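You operate a simulated robot arm through the tools that you are given. There is no shell and no other tool.

You run a simulated two-armed robot. Do the job below in one go: nothing can be reset, and whatever is moved stays where it is left.

TASK
Unlock the press and fill it with water to the 40 ml mark.
Fine: turn the orange knob free, open the fill knob before you wind out, shut it after. Draw no air, spill nothing; leave the other knobs alone.

Only the result counts: the job must be done as asked and must still hold three seconds after the hand-in. Knocking over, shifting, dropping, spilling or breaking anything else fails it.

THE ROBOT
Two 7-joint arms with fingered hands on one trunk that stands fixed in place. Base frame: the origin is at the foot of the trunk, x ahead of it, y to its left, z up. Lengths are in m, angles in rad, forces in N, time in s.
The left shoulder is at [0.07, 0.166, 1.293], the right one opposite. With the tool pointing down near the work surface each hand reaches from about 0.1 to 0.9 m from the base axis, measured 20 degrees to its own side. Payload 4.1 kg a hand.
The tool frame of a hand sits at the grasp point between the pads (the TCP): z along the fingers, y along the line on which they close. The tips reach 0.032 m beyond it. The gripper opens to 0.108 m; its body begins 0.038 m behind the TCP. The gripper is a hand of 4 fingers: y runs from the thumb to the fingers, the wrist lies at [-0.016, -0.108, -0.186] in the tool frame, and closing takes about 1.5 s.
Orientation is told as [roll, pitch, yaw] about the base's x, y, z axes, in that order, counted from this pose: with the fingers straight down and the wrist toward the robot, the tool's x, y and z point along [0, 1, 0], [1, 0, 0] and [0, 0, -1] of the base frame.

THE INTERFACE
- The arms move only by the tool step_arm. It takes "left_targets", "right_targets" or both (then of equal length, played together; a hand with none holds still); each is one flat list of numbers, 6 for each row, row after row: the shift along the tool's x, y, z in m, then the turn, a rotation vector about the tool's x, y, z in rad. In form: [x, y, z, wx, wy, wz, x, y, z, wx, wy, wz, ...]. A call has 1 to 20 rows; each row is the pose to reach, as a shift and turn from the pose commanded when the call began, along the tool's axes at that moment. "left_grip" and "right_grip" are, for a hand that has rows, the gripper command, from -1 (fully open) to 1 (shut), values between in proportion, set as the call begins (left out, the last holds). Rows are played at 5 a second. More than 0.05 m and 0.15 rad between two rows, or a gripper value outside its range, and nothing of the call is played. Where a pose cannot be reached the arm comes as near as it can. A force on the tool above 50 N (or 10 N above the force at the start of the call, whichever is more), or a blocked arm, ends the call early, and 0.2 s more pass. Each finger travels about 0.045 m/s and halts on what it meets, pressing with about 32 N; the grip force reading is that of the motor and also rises with nothing between the fingers. The clock runs only during rows and for 0.2 s after the last one: add rows that repeat a pose to give the fingers time. The reply holds the time, the measured pose of the TCP, the force on the tool along the base axes, the opening and the grip force, in the units named above and with some noise, with the torque about the TCP (base axes, N m) and any sound that the robot's microphone picked up.
- Cameras (640 x 400 px; columns grow to the right, rows downward): "scene" is now at [0.1258, -0.0476, 1.5219]; the picture's right is [-0.53, -0.85, 0.00], its down [-0.46, 0.29, -0.84] and it looks along [0.71, -0.45, -0.54] (base axes); focal length 214 px, centre (320, 200). "left" rides on the left gripper at [-0.064, -0.093, -0.132] in its tool frame; the picture's right is [-0.80, -0.28, 0.53], its down [0.55, -0.71, 0.45] and it looks along [0.25, 0.65, 0.72] (tool axes); focal length 247 px, centre (320, 200). "right" rides on the right gripper at [0.064, -0.093, -0.132] in its tool frame; the picture's right is [-0.80, 0.28, -0.53], its down [-0.55, -0.71, 0.45] and it looks along [-0.25, 0.65, 0.72] (tool axes); focal length 247 px, centre (320, 200).
- capture(camera): a new picture of that camera. The clock stands still meanwhile.
- move_column(by): slides the trunk up (or, below 0, down) by that many m; the arms and the scene camera ride with it, the base frame stays. It gives what a move gives, with no picture.
- curl_fingers(index, middle, ring, thumb_bend, hand): sets how far each is bent, from 0 (flat) to 1 (curled in); at 0.3 the hand is open as for a grip, at 0.7 the pads meet at the TCP. One left out holds its place. A second passes; each finger stops where it meets its share of the squeeze, and holds until it gets a number again. A gripper value or a shape takes the hand back. It gives what a move gives, with no picture; readings hold the bend of each and the force on the fingers (four entries, about 0 where the hand has none), thumb and palm.
- set_grasp(shape, hand): the hand has 4 fingers and takes this shape, open, in about a second: jaw (thumb against the fingers, like two jaws); tri (thumb and two fingers); tip (a fingertip pinch); poke (one finger out to press); point (the index stretched); flat (the hand flat); cup (the hand cupped); fist (a fist). The gripper value then closes the fingers along that shape, each until it touches; the sizes above hold for jaw. It gives what a move gives, with no picture.
- head_to(pan, tilt): turns the head with the scene camera to pan (to the left, within 1.501 rad either way) and tilt (down, from -0.506 to 1.204), counted from straight ahead of the robot. It gives what a move gives.
- pixel_to_xyz(camera, pixels): for up to 12 pixels [column, row] of the newest picture of that camera ("zoom" is the newest enlarged one), the place [x, y, z] in the base frame of the surface seen there, good to about 0.003 m. The clock stands still meanwhile.
- close_up(camera, box): a new picture of the part [left, top, right, bottom] of that camera's present view, enlarged. The clock stands still meanwhile.
- close_job(): hands the job in; it is judged then, once.

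Unless the task says otherwise, let go and move clear before handing in.

The tools are called after ">>>" as a command line: name --argument value ..., lists and objects as JSON in quotes. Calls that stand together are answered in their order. step_arm: Moves the arms, as the interface text tells. Its arguments: {"type":"object","properties":{"left_targets":{"type":"array","items":{"type":"number"}},"left_grip":{"type":"number"},"right_targets":{"type":"array","items":{"type":"number"}},"right_grip":{"type":"number"}},"required":[]} The other tools are called the same way: move_column (by) moves the trunk up or down; set_grasp (shape, hand) gives the hand a shape; curl_fingers (index, middle, ring, thumb_bend, hand) moves the fingers one by one; head_to (pan, tilt) turns the head that bears the scene camera; capture (camera) takes a picture; pixel_to_xyz (camera, pixels) gives the place of the surface under pixels of a picture; close_up (camera, box) takes an enlarged picture of a part of a camera's view; close_job () hands the job in.

At the start:

```text
t: 0.0
left_tool_pos: [0.6046, 0.1135, 1.348]
left_tool_rot: [0.001, -0.001, 0.002]
left_wrist_force: [0.2, 0.5, 0.1]
left_moment: [0.0, 0.02, -0.01]
left_grip_width: 0.1074
left_grasp_force: 0.0
left_shape: jaw
left_bend: [0.3, 0.3, 0.3, 0.3]
left_finger forces: [0.0, 0.1, 0.1, 0.0, 0.1, 0.0]
right_tool_pos: [0.3699, -0.3168, 1.3617]
right_tool_rot: [-0.001, 0.001, 0.0]
right_wrist_force: [0.6, -0.6, 1.1]
right_moment: [0.03, -0.02, -0.02]
right_grip_width: 0.1078
right_grasp_force: 0.0
right_shape: jaw
right_bend: [0.3, 0.3, 0.3, 0.3]
right_finger forces: [0.0, 0.0, 0.0, 0.0, 0.1, 0.1]
trunk travel left (down, up): [-0.8, 0.14]
head pan, tilt (commanded): [-0.562, 0.567]
```

scene: 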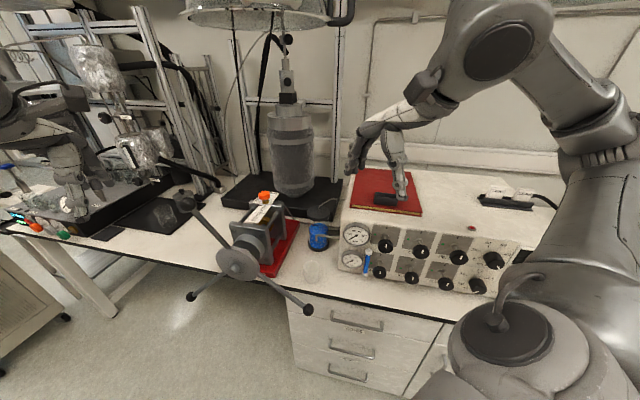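
right: 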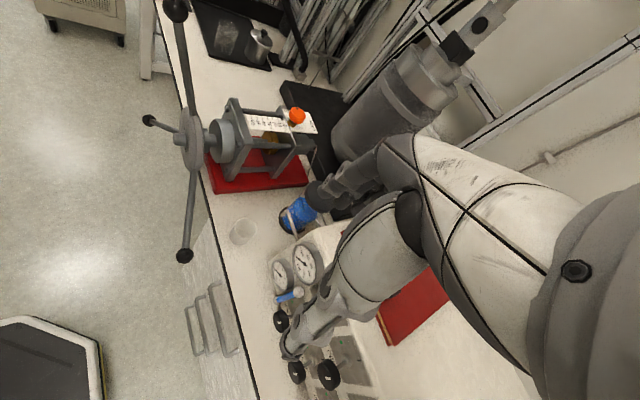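
left: 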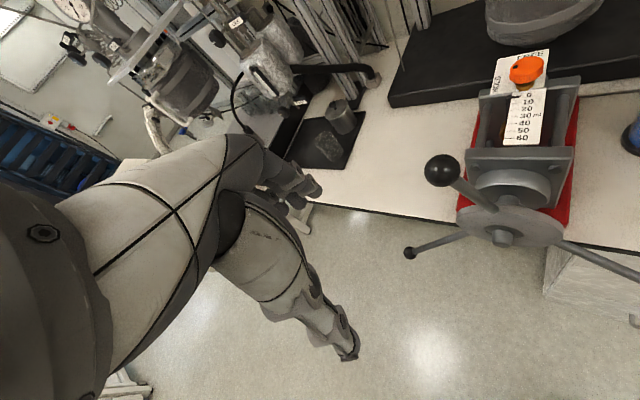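

The pictures show a hand press with a spoked wheel around scene pixel (240,262), an orange knob at (264,196), a blue item at (318,237) and a panel with black knobs and a blue lever at (367,265). I'll look closer before moving.

>>> close_up --camera "scene" --box '[170, 170, 330, 320]'

>>> close_up --camera "scene" --box '[290, 190, 530, 310]'

>>> close_up --camera "left" --box '[400, 20, 640, 260]'

>>> close_up --camera "right" --box '[120, 60, 400, 300]'

```text
2.67 times, centred on (250, 245) of scene
```

zoom: 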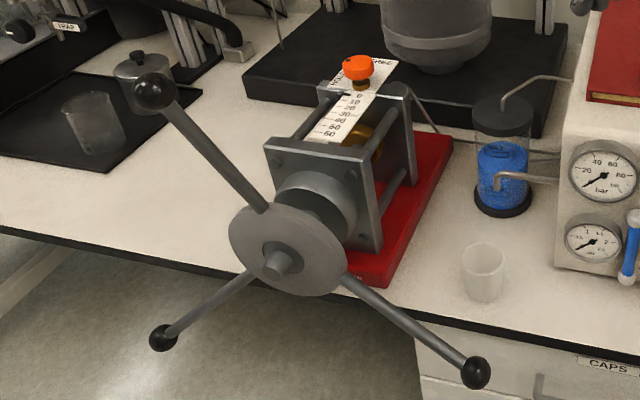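

```text
2.67 times, centred on (410, 250) of scene
```

zoom: 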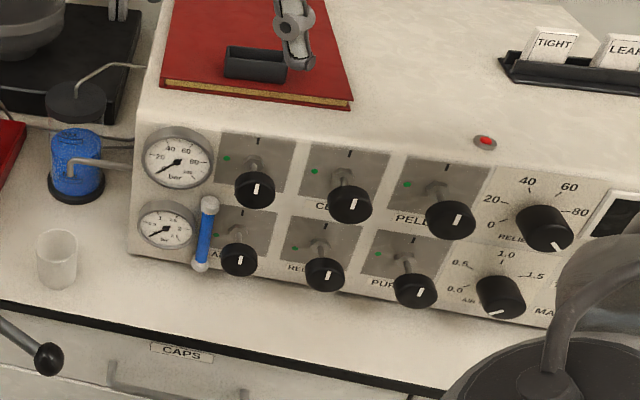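

```text
1.67 times, centred on (520, 140) of left
```

zoom: 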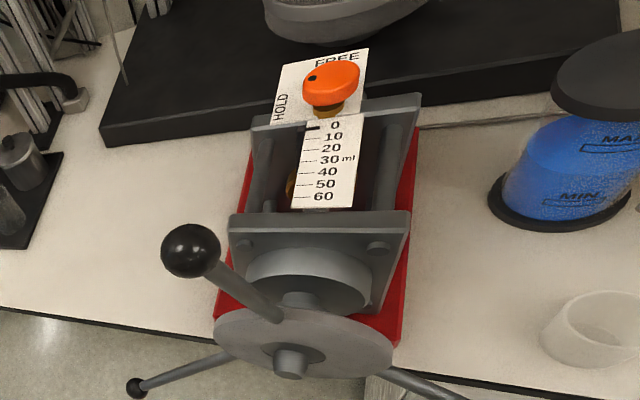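

```text
1.67 times, centred on (260, 180) of right
```

zoom: 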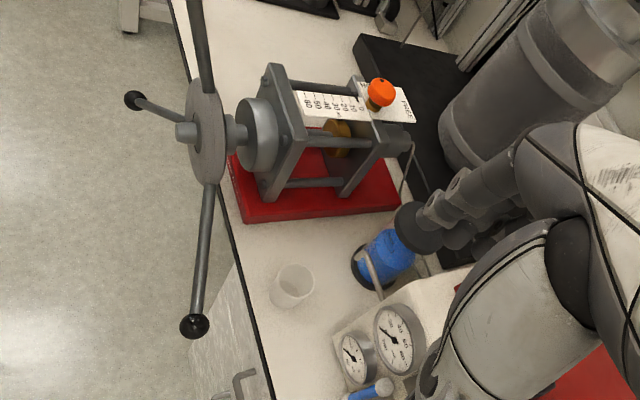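

The zooms show the orange knob sits at HOLD with a FREE mark across, scale at 0, and six valve knobs whose labels I can't yet read. I'll measure the press and panel points.

>>> close_up --camera "scene" --box '[170, 170, 330, 320]'

>>> pixel_to_xyz --camera "zoom" --pixels '[[358, 68], [152, 90], [163, 338], [475, 372], [275, 265], [285, 225], [315, 185], [358, 100], [330, 130], [485, 265], [500, 110], [370, 240]]'

>>> close_up --camera "scene" --box '[350, 220, 470, 295]'

>>> close_up --camera "scene" --box '[400, 220, 540, 310]'

```text
2.67 times, centred on (250, 245) of scene
```

zoom: 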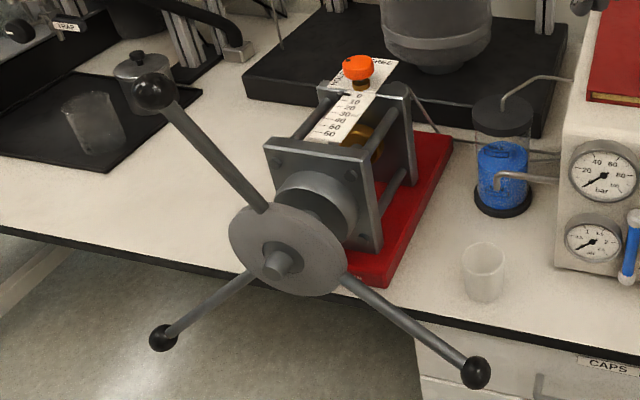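

```text
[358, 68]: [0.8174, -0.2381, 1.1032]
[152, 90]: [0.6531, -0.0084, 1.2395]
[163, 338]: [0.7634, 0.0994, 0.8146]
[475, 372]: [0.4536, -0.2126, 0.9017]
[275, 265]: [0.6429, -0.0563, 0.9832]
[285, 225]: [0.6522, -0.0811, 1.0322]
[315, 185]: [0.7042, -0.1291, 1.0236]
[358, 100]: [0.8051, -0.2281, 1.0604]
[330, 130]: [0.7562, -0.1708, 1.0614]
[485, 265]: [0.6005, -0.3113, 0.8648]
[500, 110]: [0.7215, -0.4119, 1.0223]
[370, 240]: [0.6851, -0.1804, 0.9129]
```

```text
5.33 times, centred on (410, 258) of scene
```

zoom: 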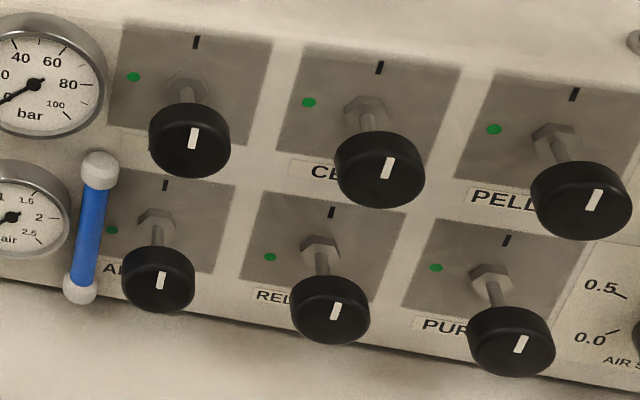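

```text
4.44 times, centred on (470, 265) of scene
```

zoom: 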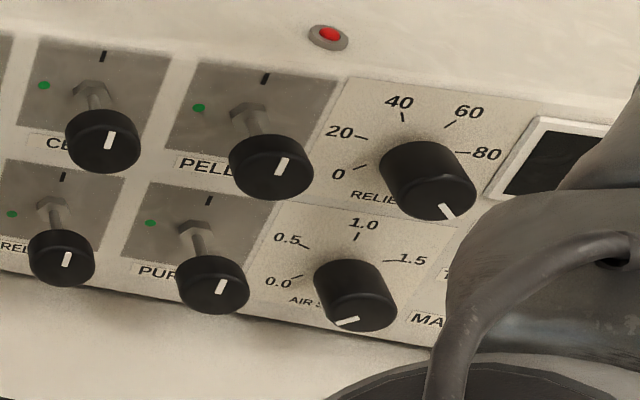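

The first top knob's label is hidden from this angle; the pressed marks suggest FILL, CELL, PELL… in the top row. I'll measure panel points and get a closer look with the right hand camera later.

>>> capture --camera "scene"

>>> pixel_to_xyz --camera "scene" --pixels '[[385, 246], [421, 253], [459, 258], [379, 273], [411, 278], [445, 284], [494, 260], [477, 285], [371, 245], [390, 228], [367, 265], [440, 230]]'

>>> close_up --camera "scene" --box '[365, 225, 415, 257]'

>>> pixel_to_xyz --camera "zoom" --pixels '[[60, 100], [320, 130], [300, 60], [480, 160], [100, 350], [320, 380], [100, 200], [250, 250], [320, 330], [200, 300]]'

```text
taken
```

scene: 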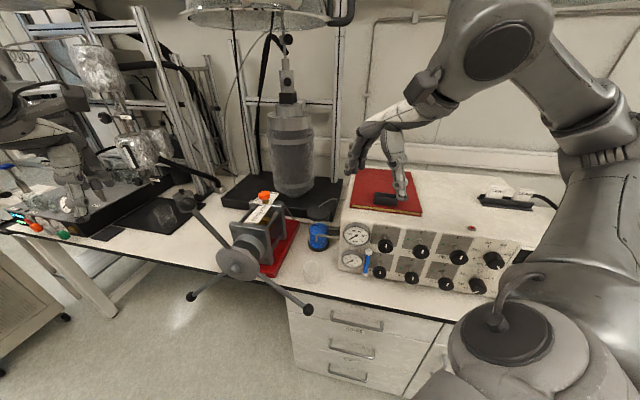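

```text
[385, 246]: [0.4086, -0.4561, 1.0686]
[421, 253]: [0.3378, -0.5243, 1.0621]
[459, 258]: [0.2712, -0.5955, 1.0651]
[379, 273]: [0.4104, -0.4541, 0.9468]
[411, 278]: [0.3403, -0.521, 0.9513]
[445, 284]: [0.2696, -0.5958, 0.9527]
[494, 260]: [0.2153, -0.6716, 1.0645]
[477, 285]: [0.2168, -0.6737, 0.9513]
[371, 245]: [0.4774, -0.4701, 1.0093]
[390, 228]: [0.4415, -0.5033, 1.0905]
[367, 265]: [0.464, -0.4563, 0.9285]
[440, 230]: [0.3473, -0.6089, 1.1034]
```

```text
12.50 times, centred on (390, 241) of scene
```

zoom: 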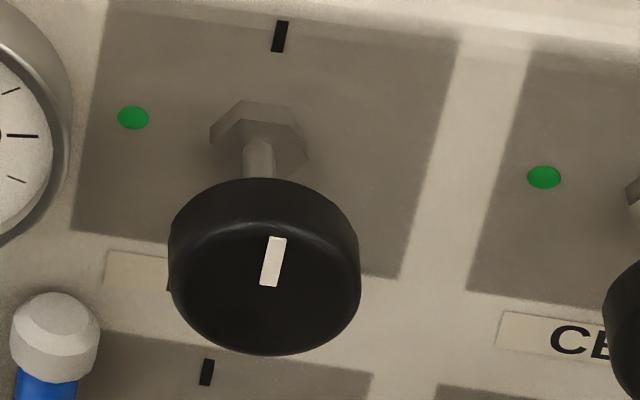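

```text
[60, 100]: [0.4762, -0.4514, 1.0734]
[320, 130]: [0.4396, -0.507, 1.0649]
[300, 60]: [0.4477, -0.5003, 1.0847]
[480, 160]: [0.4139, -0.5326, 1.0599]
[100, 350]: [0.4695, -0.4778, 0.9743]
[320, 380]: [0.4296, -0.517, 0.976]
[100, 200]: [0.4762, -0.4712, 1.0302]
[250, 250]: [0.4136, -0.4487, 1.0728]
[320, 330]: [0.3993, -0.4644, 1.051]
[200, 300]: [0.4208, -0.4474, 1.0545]
```

The panel faces (-0.71, 0.71, 0), same as the wheel; the first top knob is near (0.41,-0.456,1.065) with its white mark up and a green dot at its left. I'll look closer at the orange knob and its marks.

>>> close_up --camera "left" --box '[480, 40, 592, 152]'

>>> pixel_to_xyz --camera "zoom" --pixels '[[270, 180], [220, 155], [300, 130], [110, 290], [340, 80], [250, 310], [220, 520], [350, 490]]'

>>> close_up --camera "right" --box '[220, 90, 330, 160]'

>>> close_up --camera "scene" --box '[235, 180, 291, 215]'

```text
3.57 times, centred on (536, 96) of left
```

zoom: 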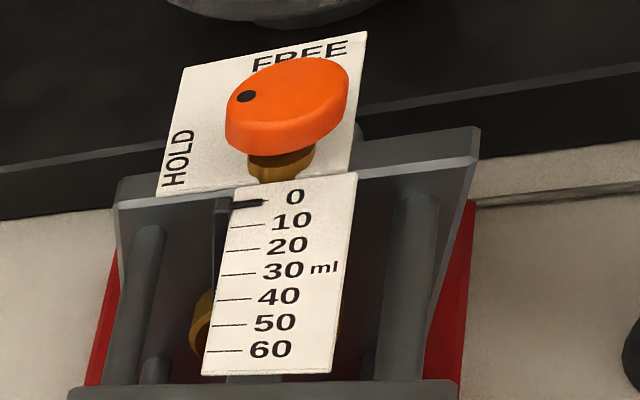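

```text
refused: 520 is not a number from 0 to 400
```

```text
5.71 times, centred on (275, 125) of right
```

zoom: 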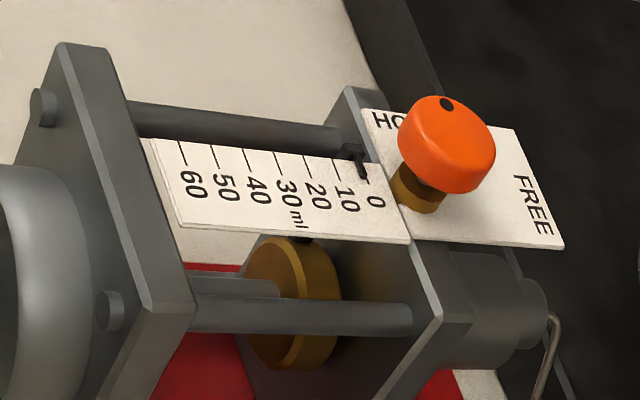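

```text
11.43 times, centred on (263, 198) of scene
```

zoom: 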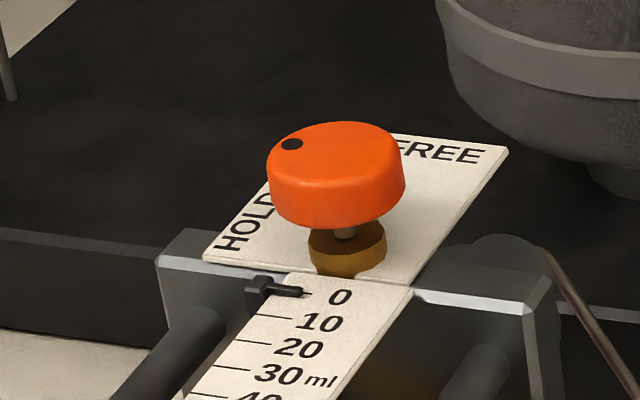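

The pointer is at 0, and the orange knob's dot points at HOLD; FREE is 90° clockwise from above. I'll measure the orange knob, plate and pointer.

>>> pixel_to_xyz --camera "zoom" --pixels '[[335, 150], [290, 143], [275, 190], [400, 180], [340, 205], [345, 130], [345, 245], [345, 265], [300, 292], [220, 258], [500, 150], [410, 285]]'

>>> close_up --camera "left" --box '[480, 40, 592, 110]'

>>> pixel_to_xyz --camera "zoom" --pixels '[[290, 90], [228, 130], [350, 80], [290, 65], [280, 140], [180, 185], [365, 35], [240, 205], [280, 185]]'

```text
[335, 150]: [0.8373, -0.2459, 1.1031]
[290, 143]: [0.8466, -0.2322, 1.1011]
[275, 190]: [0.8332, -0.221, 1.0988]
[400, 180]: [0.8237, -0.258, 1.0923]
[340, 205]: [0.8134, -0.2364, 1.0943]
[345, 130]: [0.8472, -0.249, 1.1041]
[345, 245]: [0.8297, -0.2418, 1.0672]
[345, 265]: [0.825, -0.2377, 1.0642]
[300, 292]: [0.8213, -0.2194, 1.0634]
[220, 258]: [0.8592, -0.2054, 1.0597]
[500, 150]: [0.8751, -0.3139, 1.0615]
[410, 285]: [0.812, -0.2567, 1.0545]
```

```text
5.71 times, centred on (536, 75) of left
```

zoom: 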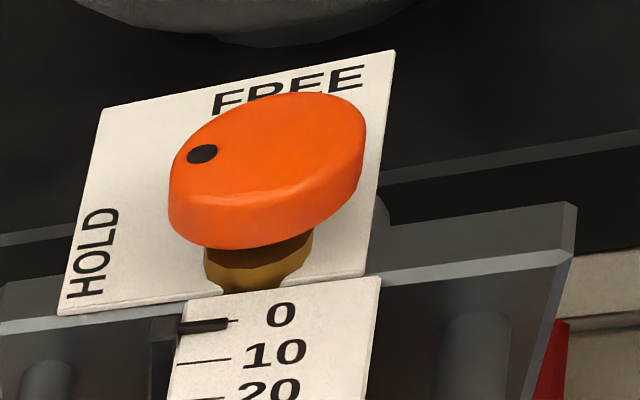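

```text
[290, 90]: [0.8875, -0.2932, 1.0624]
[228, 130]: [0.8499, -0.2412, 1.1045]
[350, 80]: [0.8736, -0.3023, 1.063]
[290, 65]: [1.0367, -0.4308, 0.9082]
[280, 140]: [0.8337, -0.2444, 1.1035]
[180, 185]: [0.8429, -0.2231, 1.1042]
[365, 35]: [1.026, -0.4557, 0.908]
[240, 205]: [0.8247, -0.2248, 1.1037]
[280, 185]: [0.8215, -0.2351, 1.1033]
```

Orange knob top is at about (0.838,-0.247,1.103). I need clearance data for the vessel hanging near it, the table edge and other items close by.

>>> pixel_to_xyz --camera "scene" --pixels '[[292, 190], [292, 160], [292, 120], [315, 185], [270, 180], [320, 215], [318, 205], [330, 200], [287, 70], [355, 165], [310, 275], [240, 205]]'

>>> close_up --camera "scene" --box '[200, 100, 360, 200]'

>>> close_up --camera "right" --box '[200, 80, 440, 260]'

```text
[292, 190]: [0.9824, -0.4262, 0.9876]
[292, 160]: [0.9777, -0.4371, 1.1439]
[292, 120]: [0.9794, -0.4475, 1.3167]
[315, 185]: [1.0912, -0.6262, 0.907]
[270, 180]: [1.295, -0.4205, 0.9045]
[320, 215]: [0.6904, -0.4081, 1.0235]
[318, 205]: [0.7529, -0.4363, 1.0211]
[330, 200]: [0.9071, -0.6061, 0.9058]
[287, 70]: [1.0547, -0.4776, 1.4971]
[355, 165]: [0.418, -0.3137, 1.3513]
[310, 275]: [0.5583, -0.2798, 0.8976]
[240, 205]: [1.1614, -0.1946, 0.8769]
```

```text
4.00 times, centred on (280, 150) of scene
```

zoom: 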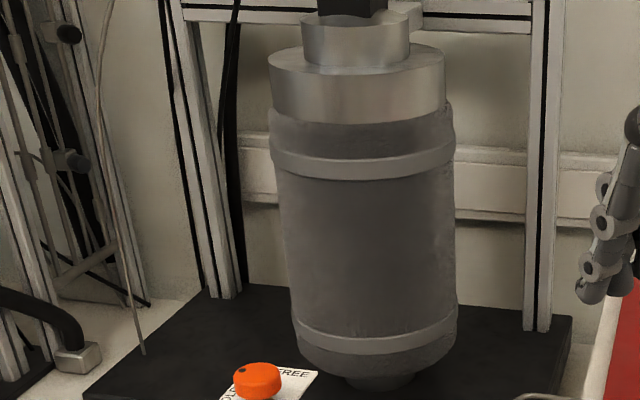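

```text
2.22 times, centred on (320, 170) of right
```

zoom: 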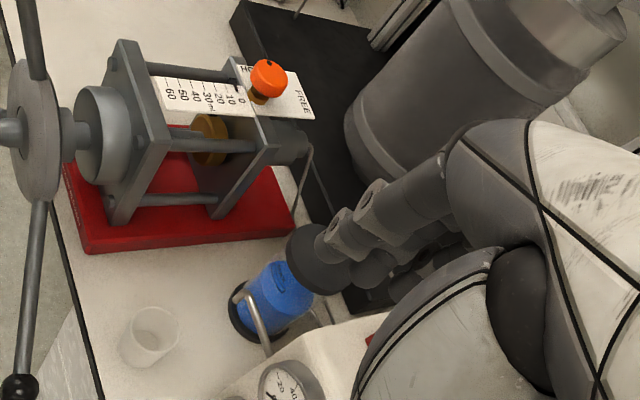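

The vessel is more than 0.23 m from the orange knob, so there is room for the right hand. I'll move the right hand above the knob at z≈1.30, turning to yaw +45° on the way.

>>> step_arm --right_targets '[0.007, 0.0468, 0.006, 0, 0, -0.0785, 0.014, 0.0936, 0.012, 0, 0, -0.157, 0.021, 0.1404, 0.018, 0, 0, -0.2355, 0.028, 0.1872, 0.024, 0, 0, -0.314, 0.035, 0.234, 0.03, 0, 0, -0.3925, 0.042, 0.2808, 0.036, 0, 0, -0.471, 0.049, 0.3276, 0.042, 0, 0, -0.5495, 0.056, 0.3744, 0.048, 0, 0, -0.628, 0.063, 0.4212, 0.054, 0, 0, -0.7065, 0.07, 0.468, 0.06, 0, 0, -0.785, 0.07, 0.468, 0.06, 0, 0, -0.785]'

>>> capture --camera "scene"

>>> capture --camera "right"

```text
t: 2.4
left_tool_pos: [0.6036, 0.1116, 1.3485]
left_tool_rot: [-0.002, -0.001, 0.003]
left_wrist_force: [-0.1, 0.6, -0.1]
left_moment: [-0.01, 0.02, -0.04]
left_grip_width: 0.1075
left_grasp_force: 0.1
left_shape: jaw
left_bend: [0.3, 0.3, 0.3, 0.3]
left_finger forces: [0.0, 0.1, 0.0, 0.0, 0.0, 0.1]
right_tool_pos: [0.6586, -0.2701, 1.3033]
right_tool_rot: [-0.108, -0.01, 0.463]
right_wrist_force: [0.8, -1.1, 0.3]
right_moment: [-0.01, -0.04, -0.02]
right_grip_width: 0.1079
right_grasp_force: 0.1
right_shape: jaw
right_bend: [0.3, 0.3, 0.3, 0.3]
right_finger forces: [0.1, 0.0, 0.0, 0.0, 0.1, 0.0]
right hand out of reach, approached as far as the arm can: row 6, 7, 8, 9, 10, 11
trunk travel left (down, up): [-0.8, 0.14]
head pan, tilt (commanded): [-0.562, 0.567]
```

```text
taken
```

scene: 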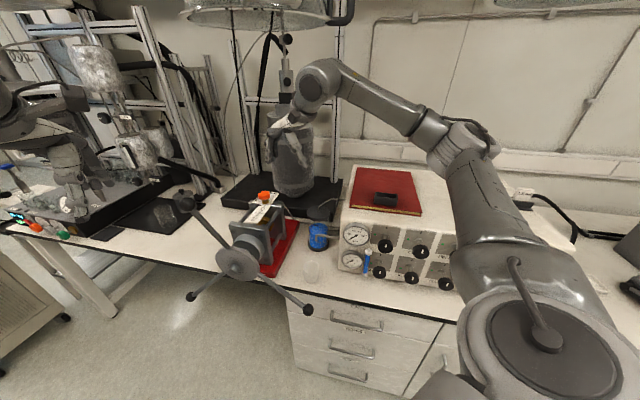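

```text
taken
```

right: 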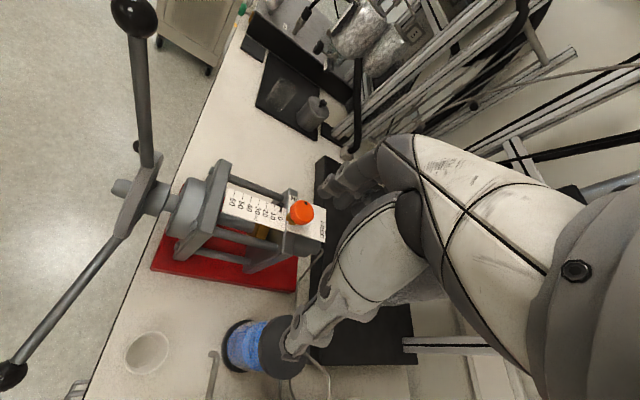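

The arm stopped short at (0.659,-0.270,1.303) — rows 6–11 out of reach at that height and yaw. I'll test lowering by 0.10 m to see how the commanded frame behaves.

>>> step_arm --right_targets '[0, 0, 0.05, 0, 0, 0, 0, 0, 0.1, 0, 0, 0, 0, 0, 0.1, 0, 0, 0]'

```text
t: 3.2
left_tool_pos: [0.6048, 0.1144, 1.3486]
left_tool_rot: [-0.003, 0.001, 0.001]
left_wrist_force: [0.0, 0.9, 0.2]
left_moment: [0.0, 0.03, 0.01]
left_grip_width: 0.1072
left_grasp_force: 0.0
left_shape: jaw
left_bend: [0.3, 0.3, 0.3, 0.3]
left_finger forces: [0.0, 0.0, 0.0, 0.0, 0.0, 0.0]
right_tool_pos: [0.663, -0.2768, 1.2052]
right_tool_rot: [-0.109, -0.01, 0.463]
right_wrist_force: [0.4, -0.1, -0.3]
right_moment: [0.03, 0.0, -0.03]
right_grip_width: 0.108
right_grasp_force: 0.0
right_shape: jaw
right_bend: [0.3, 0.3, 0.3, 0.3]
right_finger forces: [0.0, 0.0, 0.0, 0.0, 0.0, 0.0]
trunk travel left (down, up): [-0.8, 0.14]
head pan, tilt (commanded): [-0.562, 0.567]
```

The commanded pose follows the reached pose, good. Now I'll head for (0.838,-0.247,1.20) with yaw 0 to see if it is reachable there.

>>> step_arm --right_targets '[-0.0101, 0.034, 0.0021, 0.007, 0.0218, 0.0926, -0.0202, 0.068, 0.0042, 0.014, 0.0436, 0.1852, -0.0303, 0.102, 0.0064, 0.021, 0.0654, 0.2778, -0.0404, 0.136, 0.0085, 0.028, 0.0872, 0.3704, -0.0505, 0.17, 0.0106, 0.035, 0.109, 0.463, -0.0505, 0.17, 0.0106, 0.035, 0.109, 0.463]'

```text
t: 4.6
left_tool_pos: [0.604, 0.113, 1.3477]
left_tool_rot: [0.001, -0.001, 0.003]
left_wrist_force: [0.0, -0.3, 0.5]
left_moment: [0.01, -0.02, 0.02]
left_grip_width: 0.1078
left_grasp_force: 0.1
left_shape: jaw
left_bend: [0.3, 0.3, 0.3, 0.3]
left_finger forces: [0.1, 0.1, 0.0, 0.1, 0.0, 0.0]
right_tool_pos: [0.8377, -0.2478, 1.2025]
right_tool_rot: [0.007, 0.0, -0.004]
right_wrist_force: [0.0, -0.2, 1.2]
right_moment: [0.0, 0.0, -0.04]
right_grip_width: 0.1081
right_grasp_force: 0.1
right_shape: jaw
right_bend: [0.3, 0.3, 0.3, 0.3]
right_finger forces: [0.0, 0.0, 0.0, 0.1, 0.0, 0.0]
trunk travel left (down, up): [-0.8, 0.14]
head pan, tilt (commanded): [-0.562, 0.567]
```

Reached (0.838,-0.248,1.2025) with yaw 0. I'll test how far the yaw can go each way while safely above the knob.

>>> step_arm --right_targets '[0, 0, 0, 0, 0, -0.14, 0, 0, 0, 0, 0, -0.28, 0, 0, 0, 0, 0, -0.42, 0, 0, 0, 0, 0, -0.56, 0, 0, 0, 0, 0, -0.7, 0, 0, 0, 0, 0, -0.785, 0, 0, 0, 0, 0, -0.785]'

>>> capture --camera "scene"

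>>> capture --camera "right"

```text
t: 6.2
left_tool_pos: [0.604, 0.111, 1.3489]
left_tool_rot: [0.002, -0.001, 0.003]
left_wrist_force: [0.2, -0.5, 0.0]
left_moment: [0.02, 0.02, 0.03]
left_grip_width: 0.1076
left_grasp_force: 0.1
left_shape: jaw
left_bend: [0.3, 0.3, 0.3, 0.3]
left_finger forces: [0.1, 0.1, 0.0, 0.0, 0.1, 0.1]
right_tool_pos: [0.7097, -0.2227, 1.1981]
right_tool_rot: [-0.038, -0.033, 0.493]
right_wrist_force: [-0.7, -0.4, 0.6]
right_moment: [0.02, 0.0, 0.01]
right_grip_width: 0.1079
right_grasp_force: 0.1
right_shape: jaw
right_bend: [0.3, 0.3, 0.3, 0.3]
right_finger forces: [0.0, 0.0, 0.1, 0.0, 0.1, 0.0]
right hand out of reach, approached as far as the arm can: row 2, 3, 4, 5, 6, 7
trunk travel left (down, up): [-0.8, 0.14]
head pan, tilt (commanded): [-0.562, 0.567]
```

```text
taken
```

scene: 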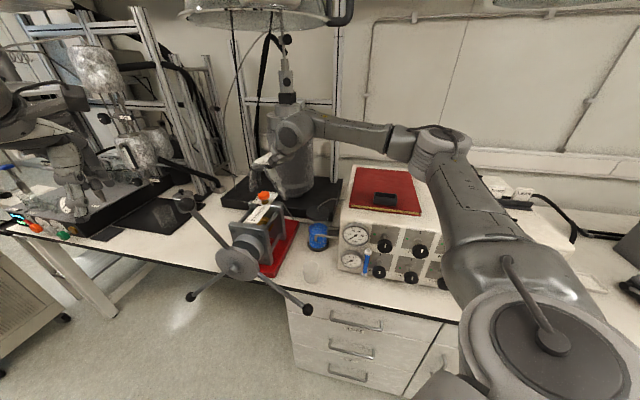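

```text
taken
```

right: 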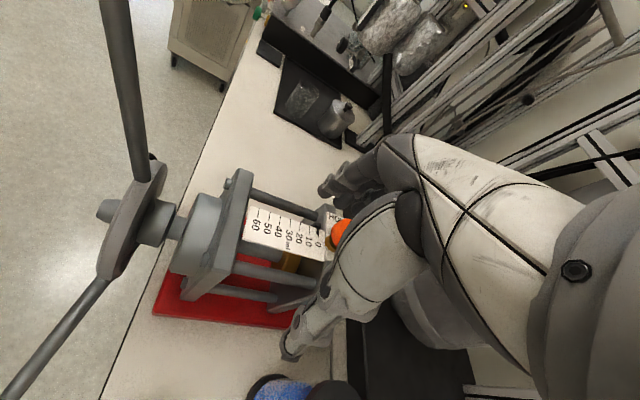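

Yaw much above +0.15 is out of reach here. I'll return above the knob at yaw +0.1 and then test the negative direction.

>>> step_arm --right_targets '[-0.0205, 0.0254, 0.0011, 0.0101, 0.0079, 0.0983, -0.041, 0.0508, 0.0022, 0.0202, 0.0158, 0.1965, -0.0615, 0.0761, 0.0034, 0.0304, 0.0236, 0.2948, -0.082, 0.1015, 0.0045, 0.0405, 0.0315, 0.393, -0.082, 0.1015, 0.0045, 0.0405, 0.0315, 0.393]'

>>> capture --camera "right"

```text
t: 7.4
left_tool_pos: [0.604, 0.1132, 1.3495]
left_tool_rot: [0.001, -0.001, 0.001]
left_wrist_force: [0.2, 0.4, 0.1]
left_moment: [0.02, 0.02, 0.03]
left_grip_width: 0.1078
left_grasp_force: 0.0
left_shape: jaw
left_bend: [0.3, 0.3, 0.3, 0.3]
left_finger forces: [0.0, 0.0, 0.0, 0.0, 0.1, 0.0]
right_tool_pos: [0.8414, -0.2469, 1.1998]
right_tool_rot: [0.001, 0.001, 0.099]
right_wrist_force: [-0.3, -0.8, -0.1]
right_moment: [0.0, 0.01, 0.02]
right_grip_width: 0.1079
right_grasp_force: 0.1
right_shape: jaw
right_bend: [0.3, 0.3, 0.3, 0.3]
right_finger forces: [0.0, 0.1, 0.1, 0.1, 0.1, 0.0]
trunk travel left (down, up): [-0.8, 0.14]
head pan, tilt (commanded): [-0.562, 0.567]
```

```text
taken
```

right: 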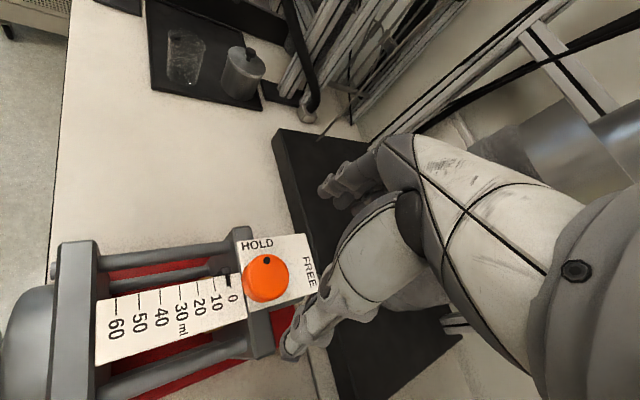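

From above, the knob is at (266,277) with the dot at HOLD. I'll measure its position from this view and zoom.

>>> close_up --camera "right" --box '[216, 225, 336, 300]'

>>> pixel_to_xyz --camera "right" --pixels '[[266, 276], [246, 276], [286, 276], [266, 258], [266, 297], [266, 260], [240, 245], [300, 238], [225, 281], [250, 240]]'

```text
5.33 times, centred on (276, 262) of right
```

zoom: 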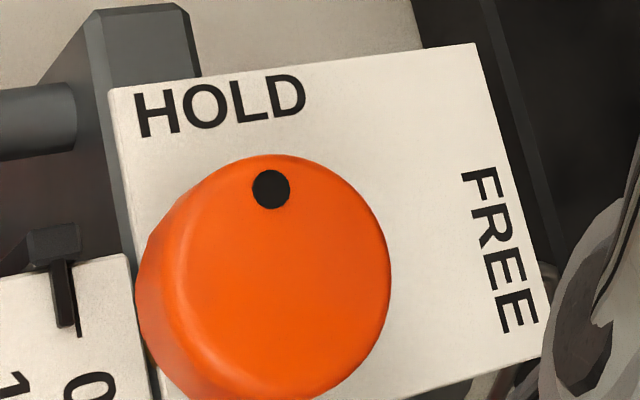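

```text
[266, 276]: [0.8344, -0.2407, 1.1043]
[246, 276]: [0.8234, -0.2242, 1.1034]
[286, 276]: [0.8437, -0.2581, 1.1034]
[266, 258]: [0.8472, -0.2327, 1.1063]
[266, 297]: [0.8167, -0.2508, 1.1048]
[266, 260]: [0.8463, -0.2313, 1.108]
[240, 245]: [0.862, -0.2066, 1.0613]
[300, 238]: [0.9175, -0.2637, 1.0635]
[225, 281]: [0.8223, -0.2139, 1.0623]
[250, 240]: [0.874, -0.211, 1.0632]
```

The knob centre is about (0.836,-0.244). Now testing negative yaw in place up high.

>>> step_arm --right_targets '[0.0035, -0.0017, 0, 0, 0, 0.14, 0.0035, -0.0017, 0, 0, 0, 0.28, 0.0035, -0.0017, 0, 0, 0, 0.42, 0.0035, -0.0017, 0, 0, 0, 0.56, 0.0035, -0.0017, 0, 0, 0, 0.7, 0.0035, -0.0017, 0, 0, 0, 0.84, 0.0035, -0.0017, 0, 0, 0, 0.98, 0.0035, -0.0017, 0, 0, 0, 1.1, 0.0035, -0.0017, 0, 0, 0, 1.1]'

```text
t: 9.4
left_tool_pos: [0.6043, 0.113, 1.3486]
left_tool_rot: [0.0, 0.001, 0.001]
left_wrist_force: [0.0, -0.3, -0.5]
left_moment: [0.03, 0.0, -0.04]
left_grip_width: 0.1077
left_grasp_force: 0.0
left_shape: jaw
left_bend: [0.3, 0.3, 0.3, 0.3]
left_finger forces: [0.0, 0.0, 0.1, 0.1, 0.1, 0.0]
right_tool_pos: [0.841, -0.2431, 1.2012]
right_tool_rot: [-0.001, -0.001, -1.006]
right_wrist_force: [-0.4, 0.2, 0.3]
right_moment: [0.01, 0.01, 0.02]
right_grip_width: 0.1079
right_grasp_force: 0.1
right_shape: jaw
right_bend: [0.3, 0.3, 0.3, 0.3]
right_finger forces: [0.1, 0.1, 0.0, 0.1, 0.1, 0.1]
trunk travel left (down, up): [-0.8, 0.14]
head pan, tilt (commanded): [-0.562, 0.567]
```

Yaw −1.0 is fine. I'll continue to −1.5 to confirm the full 90° sweep.

>>> step_arm --right_targets '[0, 0, 0, 0, 0, 0.13, 0, 0, 0, 0, 0, 0.26, 0, 0, 0, 0, 0, 0.39, 0, 0, 0, 0, 0, 0.5, 0, 0, 0, 0, 0, 0.5]'

>>> capture --camera "scene"

>>> capture --camera "right"

```text
t: 10.6
left_tool_pos: [0.6049, 0.1144, 1.3476]
left_tool_rot: [-0.002, 0.0, 0.0]
left_wrist_force: [-0.6, 0.7, 1.1]
left_moment: [-0.02, -0.01, 0.01]
left_grip_width: 0.1077
left_grasp_force: 0.0
left_shape: jaw
left_bend: [0.3, 0.3, 0.3, 0.3]
left_finger forces: [0.0, 0.0, 0.1, 0.1, 0.0, 0.0]
right_tool_pos: [0.8228, -0.2471, 1.2003]
right_tool_rot: [0.0, -0.003, -1.502]
right_wrist_force: [-0.2, 0.5, 0.7]
right_moment: [-0.02, -0.01, 0.02]
right_grip_width: 0.1077
right_grasp_force: 0.1
right_shape: jaw
right_bend: [0.3, 0.3, 0.3, 0.3]
right_finger forces: [0.0, 0.0, 0.0, 0.1, 0.0, 0.0]
right hand out of reach, approached as far as the arm can: row 3, 4, 5
trunk travel left (down, up): [-0.8, 0.14]
head pan, tilt (commanded): [-0.562, 0.567]
```

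```text
taken
```

scene: 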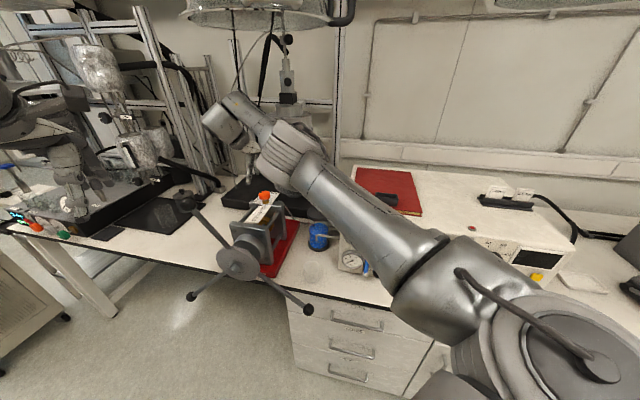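

```text
taken
```

right: 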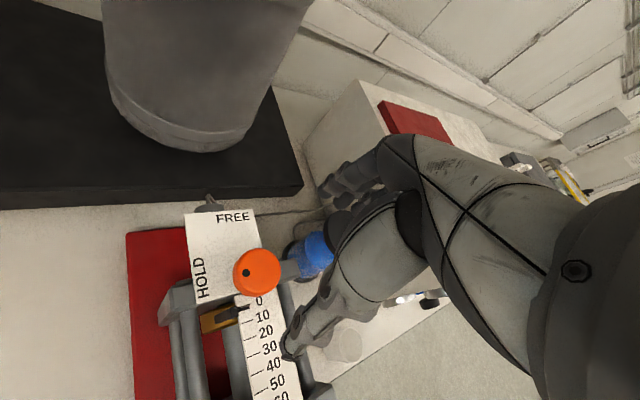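

Yaw −1.5 is just out of reach by ~1.5 cm, so I'll use yaw +0.1 → about −1.3 and regrip if needed. Returning to yaw +0.1 above the knob.

>>> step_arm --right_targets '[0.0134, -0.0025, 0, 0, 0, -0.145, 0.0134, -0.0025, 0, 0, 0, -0.29, 0.0134, -0.0025, 0, 0, 0, -0.435, 0.0134, -0.0025, 0, 0, 0, -0.58, 0.0134, -0.0025, 0, 0, 0, -0.725, 0.0134, -0.0025, 0, 0, 0, -0.87, 0.0134, -0.0025, 0, 0, 0, -1.015, 0.0134, -0.0025, 0, 0, 0, -1.16, 0.0134, -0.0025, 0, 0, 0, -1.305, 0.0134, -0.0025, 0, 0, 0, -1.45, 0.0134, -0.0025, 0, 0, 0, -1.59, 0.0134, -0.0025, 0, 0, 0, -1.61, 0.0134, -0.0025, 0, 0, 0, -1.61]'

>>> capture --camera "right"

```text
t: 13.4
left_tool_pos: [0.6046, 0.1129, 1.3478]
left_tool_rot: [0.0, -0.001, 0.002]
left_wrist_force: [-0.6, 0.9, 0.2]
left_moment: [0.0, 0.02, 0.03]
left_grip_width: 0.1075
left_grasp_force: 0.0
left_shape: jaw
left_bend: [0.3, 0.3, 0.3, 0.3]
left_finger forces: [0.0, 0.1, 0.1, 0.1, 0.0, 0.1]
right_tool_pos: [0.8363, -0.2442, 1.201]
right_tool_rot: [-0.001, 0.003, 0.109]
right_wrist_force: [-0.2, 0.2, -0.7]
right_moment: [-0.01, 0.01, -0.01]
right_grip_width: 0.1079
right_grasp_force: 0.0
right_shape: jaw
right_bend: [0.3, 0.3, 0.3, 0.3]
right_finger forces: [0.0, 0.0, 0.0, 0.0, 0.0, 0.1]
trunk travel left (down, up): [-0.8, 0.14]
head pan, tilt (commanded): [-0.562, 0.567]
```

```text
taken
```

right: 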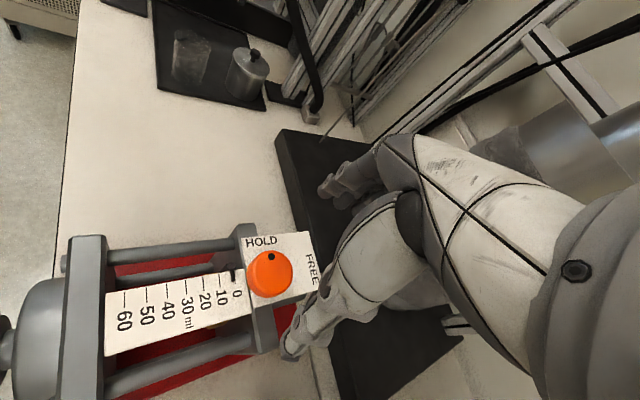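

TCP projects right onto the knob top (≈(273,274)), alignment good. I'll lower to z≈1.101 so the pads straddle the knob, watching the force.

>>> step_arm --right_targets '[0, 0, 0.04, 0, 0, 0, 0, 0, 0.075, 0, 0, 0, 0, 0, 0.09, 0, 0, 0, 0, 0, 0.099, 0, 0, 0, 0, 0, 0.099, 0, 0, 0]'

>>> capture --camera "right"

>>> close_up --camera "scene" --box '[210, 120, 330, 220]'

>>> close_up --camera "left" --box '[440, 0, 640, 125]'

```text
t: 14.6
left_tool_pos: [0.6048, 0.1133, 1.3486]
left_tool_rot: [0.0, 0.0, 0.001]
left_wrist_force: [0.2, -1.1, 0.3]
left_moment: [-0.03, 0.0, 0.02]
left_grip_width: 0.1076
left_grasp_force: 0.1
left_shape: jaw
left_bend: [0.3, 0.3, 0.3, 0.3]
left_finger forces: [0.0, 0.0, 0.0, 0.0, 0.0, 0.1]
right_tool_pos: [0.8372, -0.2445, 1.1013]
right_tool_rot: [0.001, 0.001, 0.109]
right_wrist_force: [-0.2, -0.6, -0.7]
right_moment: [0.01, -0.01, -0.02]
right_grip_width: 0.1081
right_grasp_force: 0.1
right_shape: jaw
right_bend: [0.3, 0.3, 0.3, 0.3]
right_finger forces: [0.0, 0.0, 0.0, 0.1, 0.0, 0.1]
trunk travel left (down, up): [-0.8, 0.14]
head pan, tilt (commanded): [-0.562, 0.567]
```

```text
taken
```

right: 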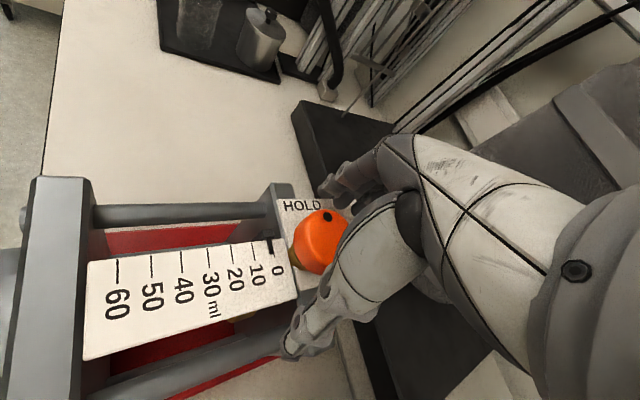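

```text
4.00 times, centred on (270, 170) of scene
```

zoom: 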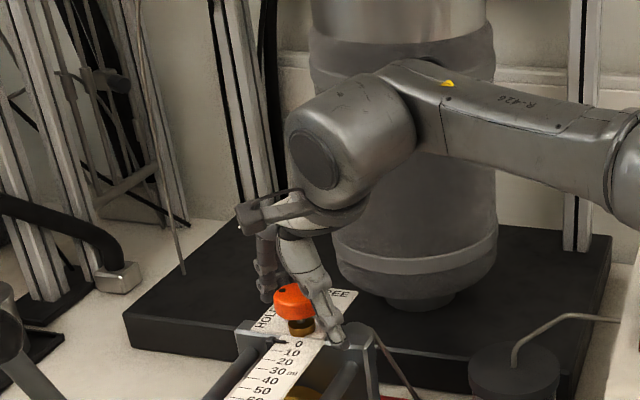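

```text
3.20 times, centred on (540, 62) of left
```

zoom: 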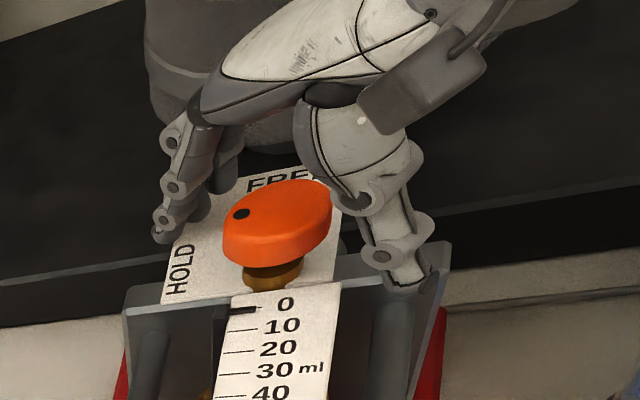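

Fingers and thumb straddle the orange knob without contact. Closing the right hand on it.

>>> step_arm --right_targets '[0, 0, 0, 0, 0, 0, 0, 0, 0, 0, 0, 0, 0, 0, 0, 0, 0, 0, 0, 0, 0, 0, 0, 0, 0, 0, 0, 0, 0, 0, 0, 0, 0, 0, 0, 0, 0, 0, 0, 0, 0, 0, 0, 0, 0, 0, 0, 0]' --right_grip 1

>>> capture --camera "right"

>>> close_up --camera "left" --box '[440, 0, 640, 125]'

```text
t: 16.4
left_tool_pos: [0.6048, 0.1131, 1.3472]
left_tool_rot: [-0.001, 0.001, 0.003]
left_wrist_force: [0.1, 0.5, 0.0]
left_moment: [0.03, -0.04, 0.0]
left_grip_width: 0.1077
left_grasp_force: 0.1
left_shape: jaw
left_bend: [0.3, 0.3, 0.3, 0.3]
left_finger forces: [0.1, 0.0, 0.0, 0.0, 0.1, 0.1]
right_tool_pos: [0.8362, -0.2457, 1.0988]
right_tool_rot: [0.0, 0.005, 0.109]
right_wrist_force: [-9.8, -0.5, -13.6]
right_moment: [0.01, 0.2, 0.0]
right_grip_width: 0.0307
right_grasp_force: 31.9
right_shape: jaw
right_bend: [0.74, 0.61, 0.61, 0.75]
right_finger forces: [15.1, 6.6, 0.0, 0.1, 30.2, 0.0]
trunk travel left (down, up): [-0.8, 0.14]
head pan, tilt (commanded): [-0.562, 0.567]
```

```text
taken
```

right: 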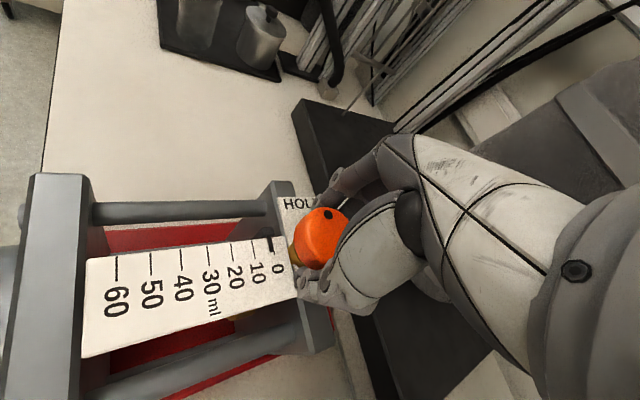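

```text
3.20 times, centred on (540, 62) of left
```

zoom: 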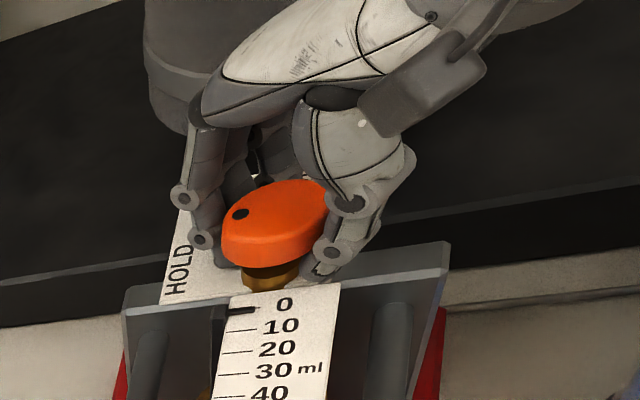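

The hand grips the knob (index 15 N, thumb 30 N). I'll turn it clockwise in a small first portion, 0.4 rad, and look.

>>> step_arm --right_targets '[0, 0, 0, 0, 0, 0.1, 0, 0, 0, 0, 0, 0.2, 0, 0, 0, 0, 0, 0.3, 0, 0, 0, 0, 0, 0.4]'

>>> capture --camera "right"

>>> close_up --camera "left" --box '[440, 0, 640, 125]'

```text
t: 17.4
left_tool_pos: [0.606, 0.1131, 1.3479]
left_tool_rot: [0.001, 0.002, 0.002]
left_wrist_force: [0.7, 0.6, -1.0]
left_moment: [0.0, -0.01, -0.04]
left_grip_width: 0.1073
left_grasp_force: 0.1
left_shape: jaw
left_bend: [0.3, 0.3, 0.3, 0.3]
left_finger forces: [0.0, 0.0, 0.0, 0.1, 0.0, 0.0]
right_tool_pos: [0.8354, -0.2458, 1.0992]
right_tool_rot: [-0.001, 0.005, -0.292]
right_wrist_force: [-14.8, 3.2, -22.4]
right_moment: [0.09, 0.35, 0.05]
right_grip_width: 0.03
right_grasp_force: 31.8
right_shape: jaw
right_bend: [0.74, 0.61, 0.61, 0.75]
right_finger forces: [16.7, 8.4, 0.0, 0.0, 34.6, 0.0]
trunk travel left (down, up): [-0.8, 0.14]
head pan, tilt (commanded): [-0.562, 0.567]
```

```text
taken
```

right: 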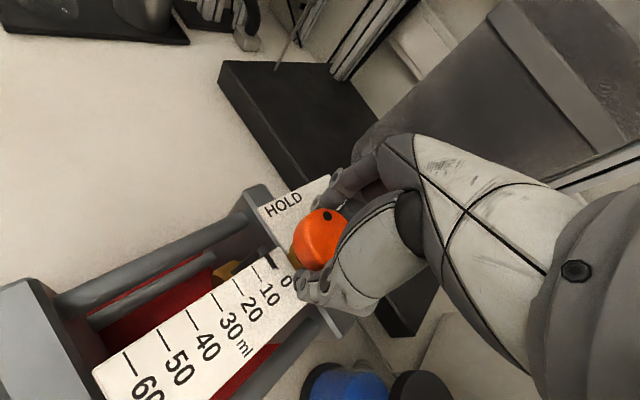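

```text
3.20 times, centred on (540, 62) of left
```

zoom: 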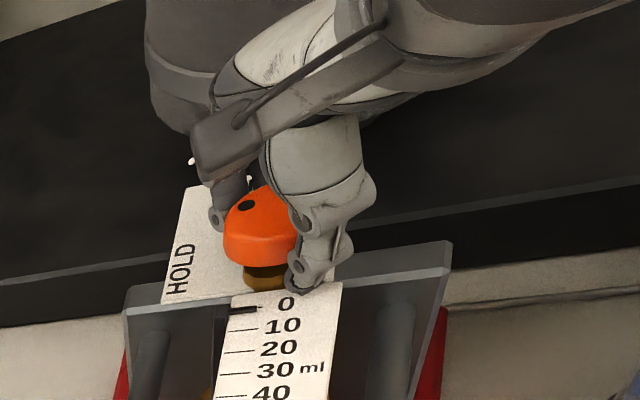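

The knob turns with the hand: its dot is still at (327,215) in the hand view while the plate rotated. I'll continue by 0.9 rad, easing the load slightly.

>>> step_arm --right_targets '[-0.0006, -0.0019, 0.002, 0, 0, 0.11, -0.0006, -0.0019, 0.002, 0, 0, 0.22, -0.0006, -0.0019, 0.002, 0, 0, 0.33, -0.0006, -0.0019, 0.002, 0, 0, 0.44, -0.0006, -0.0019, 0.002, 0, 0, 0.55, -0.0006, -0.0019, 0.002, 0, 0, 0.66, -0.0006, -0.0019, 0.002, 0, 0, 0.77, -0.0006, -0.0019, 0.002, 0, 0, 0.88]'

>>> capture --camera "right"

>>> close_up --camera "left" --box '[440, 0, 640, 125]'

```text
t: 19.2
left_tool_pos: [0.6054, 0.1153, 1.3484]
left_tool_rot: [-0.003, 0.002, 0.001]
left_wrist_force: [-0.2, 0.2, 0.1]
left_moment: [0.0, -0.01, 0.0]
left_grip_width: 0.1078
left_grasp_force: 0.1
left_shape: jaw
left_bend: [0.3, 0.3, 0.3, 0.3]
left_finger forces: [0.1, 0.0, 0.0, 0.0, 0.0, 0.0]
right_tool_pos: [0.8349, -0.2436, 1.0973]
right_tool_rot: [-0.003, 0.0, -1.174]
right_wrist_force: [-9.2, 8.3, -14.9]
right_moment: [0.27, 0.2, 0.07]
right_grip_width: 0.0303
right_grasp_force: 32.1
right_shape: jaw
right_bend: [0.74, 0.62, 0.61, 0.75]
right_finger forces: [15.7, 7.4, 0.1, 0.1, 30.8, 0.1]
trunk travel left (down, up): [-0.8, 0.14]
head pan, tilt (commanded): [-0.562, 0.567]
```

```text
taken
```

right: 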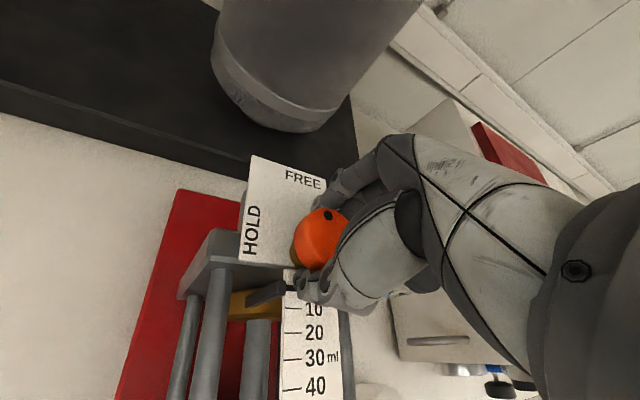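

```text
3.20 times, centred on (540, 62) of left
```

zoom: 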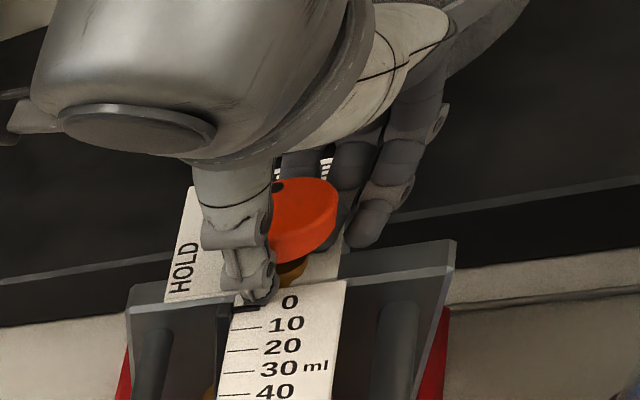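

The dot is now near FREE, about 1.28 rad turned. One more step of 0.14 rad, then look.

>>> step_arm --right_targets '[0, 0, 0, 0, 0, 0.07, 0, 0, 0, 0, 0, 0.14]'

>>> close_up --camera "right" --box '[220, 140, 380, 300]'

```text
t: 19.8
left_tool_pos: [0.6054, 0.1155, 1.347]
left_tool_rot: [-0.001, 0.002, 0.002]
left_wrist_force: [0.5, 0.3, 0.0]
left_moment: [-0.01, 0.03, 0.03]
left_grip_width: 0.1077
left_grasp_force: 0.1
left_shape: jaw
left_bend: [0.3, 0.3, 0.3, 0.3]
left_finger forces: [0.0, 0.0, 0.0, 0.0, 0.0, 0.0]
right_tool_pos: [0.8348, -0.2439, 1.0989]
right_tool_rot: [-0.003, 0.0, -1.312]
right_wrist_force: [-7.7, 11.4, -15.4]
right_moment: [0.3, 0.16, 0.06]
right_grip_width: 0.0304
right_grasp_force: 32.2
right_shape: jaw
right_bend: [0.74, 0.62, 0.61, 0.75]
right_finger forces: [15.3, 7.2, 0.1, 0.0, 31.5, 0.0]
trunk travel left (down, up): [-0.8, 0.14]
head pan, tilt (commanded): [-0.562, 0.567]
```

```text
2.50 times, centred on (300, 220) of right
```

zoom: 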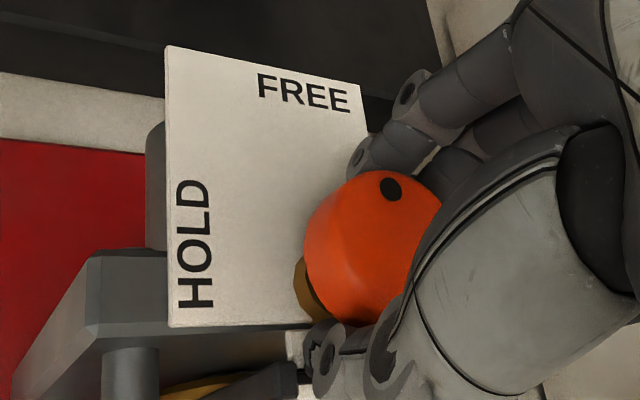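

About 1.42 rad turned, with position still holding. I'll try small further steps.

>>> step_arm --right_targets '[0, 0, 0, 0, 0, 0.07]'

```text
t: 20.2
left_tool_pos: [0.6066, 0.1161, 1.3464]
left_tool_rot: [-0.001, 0.002, 0.003]
left_wrist_force: [0.1, -0.3, -0.5]
left_moment: [-0.02, 0.03, 0.0]
left_grip_width: 0.1079
left_grasp_force: 0.0
left_shape: jaw
left_bend: [0.3, 0.3, 0.3, 0.3]
left_finger forces: [0.1, 0.0, 0.0, 0.0, 0.0, 0.0]
right_tool_pos: [0.8356, -0.2434, 1.1002]
right_tool_rot: [-0.005, -0.002, -1.383]
right_wrist_force: [-9.0, 11.1, -14.9]
right_moment: [0.3, 0.18, 0.06]
right_grip_width: 0.0299
right_grasp_force: 31.9
right_shape: jaw
right_bend: [0.74, 0.62, 0.61, 0.75]
right_finger forces: [15.8, 7.7, 0.1, 0.1, 31.8, 0.1]
trunk travel left (down, up): [-0.8, 0.14]
head pan, tilt (commanded): [-0.562, 0.567]
```

Still fine. Another 0.06 rad.

>>> step_arm --right_targets '[0, 0, 0, 0, 0, 0.06]'

```text
t: 20.6
left_tool_pos: [0.6086, 0.1168, 1.3462]
left_tool_rot: [-0.003, 0.003, 0.001]
left_wrist_force: [0.0, -0.3, 0.5]
left_moment: [-0.08, 0.07, -0.01]
left_grip_width: 0.1076
left_grasp_force: 0.1
left_shape: jaw
left_bend: [0.3, 0.3, 0.3, 0.3]
left_finger forces: [0.0, 0.1, 0.0, 0.0, 0.0, 0.0]
right_tool_pos: [0.8356, -0.2431, 1.0987]
right_tool_rot: [-0.001, -0.003, -1.442]
right_wrist_force: [3.9, 13.7, -11.6]
right_moment: [0.29, -0.02, 0.04]
right_grip_width: 0.0304
right_grasp_force: 32.3
right_shape: jaw
right_bend: [0.74, 0.62, 0.61, 0.75]
right_finger forces: [15.6, 5.9, 0.1, 0.1, 29.8, 0.1]
right hand out of reach, approached as far as the arm can: row 1
trunk travel left (down, up): [-0.8, 0.14]
head pan, tilt (commanded): [-0.562, 0.567]
```

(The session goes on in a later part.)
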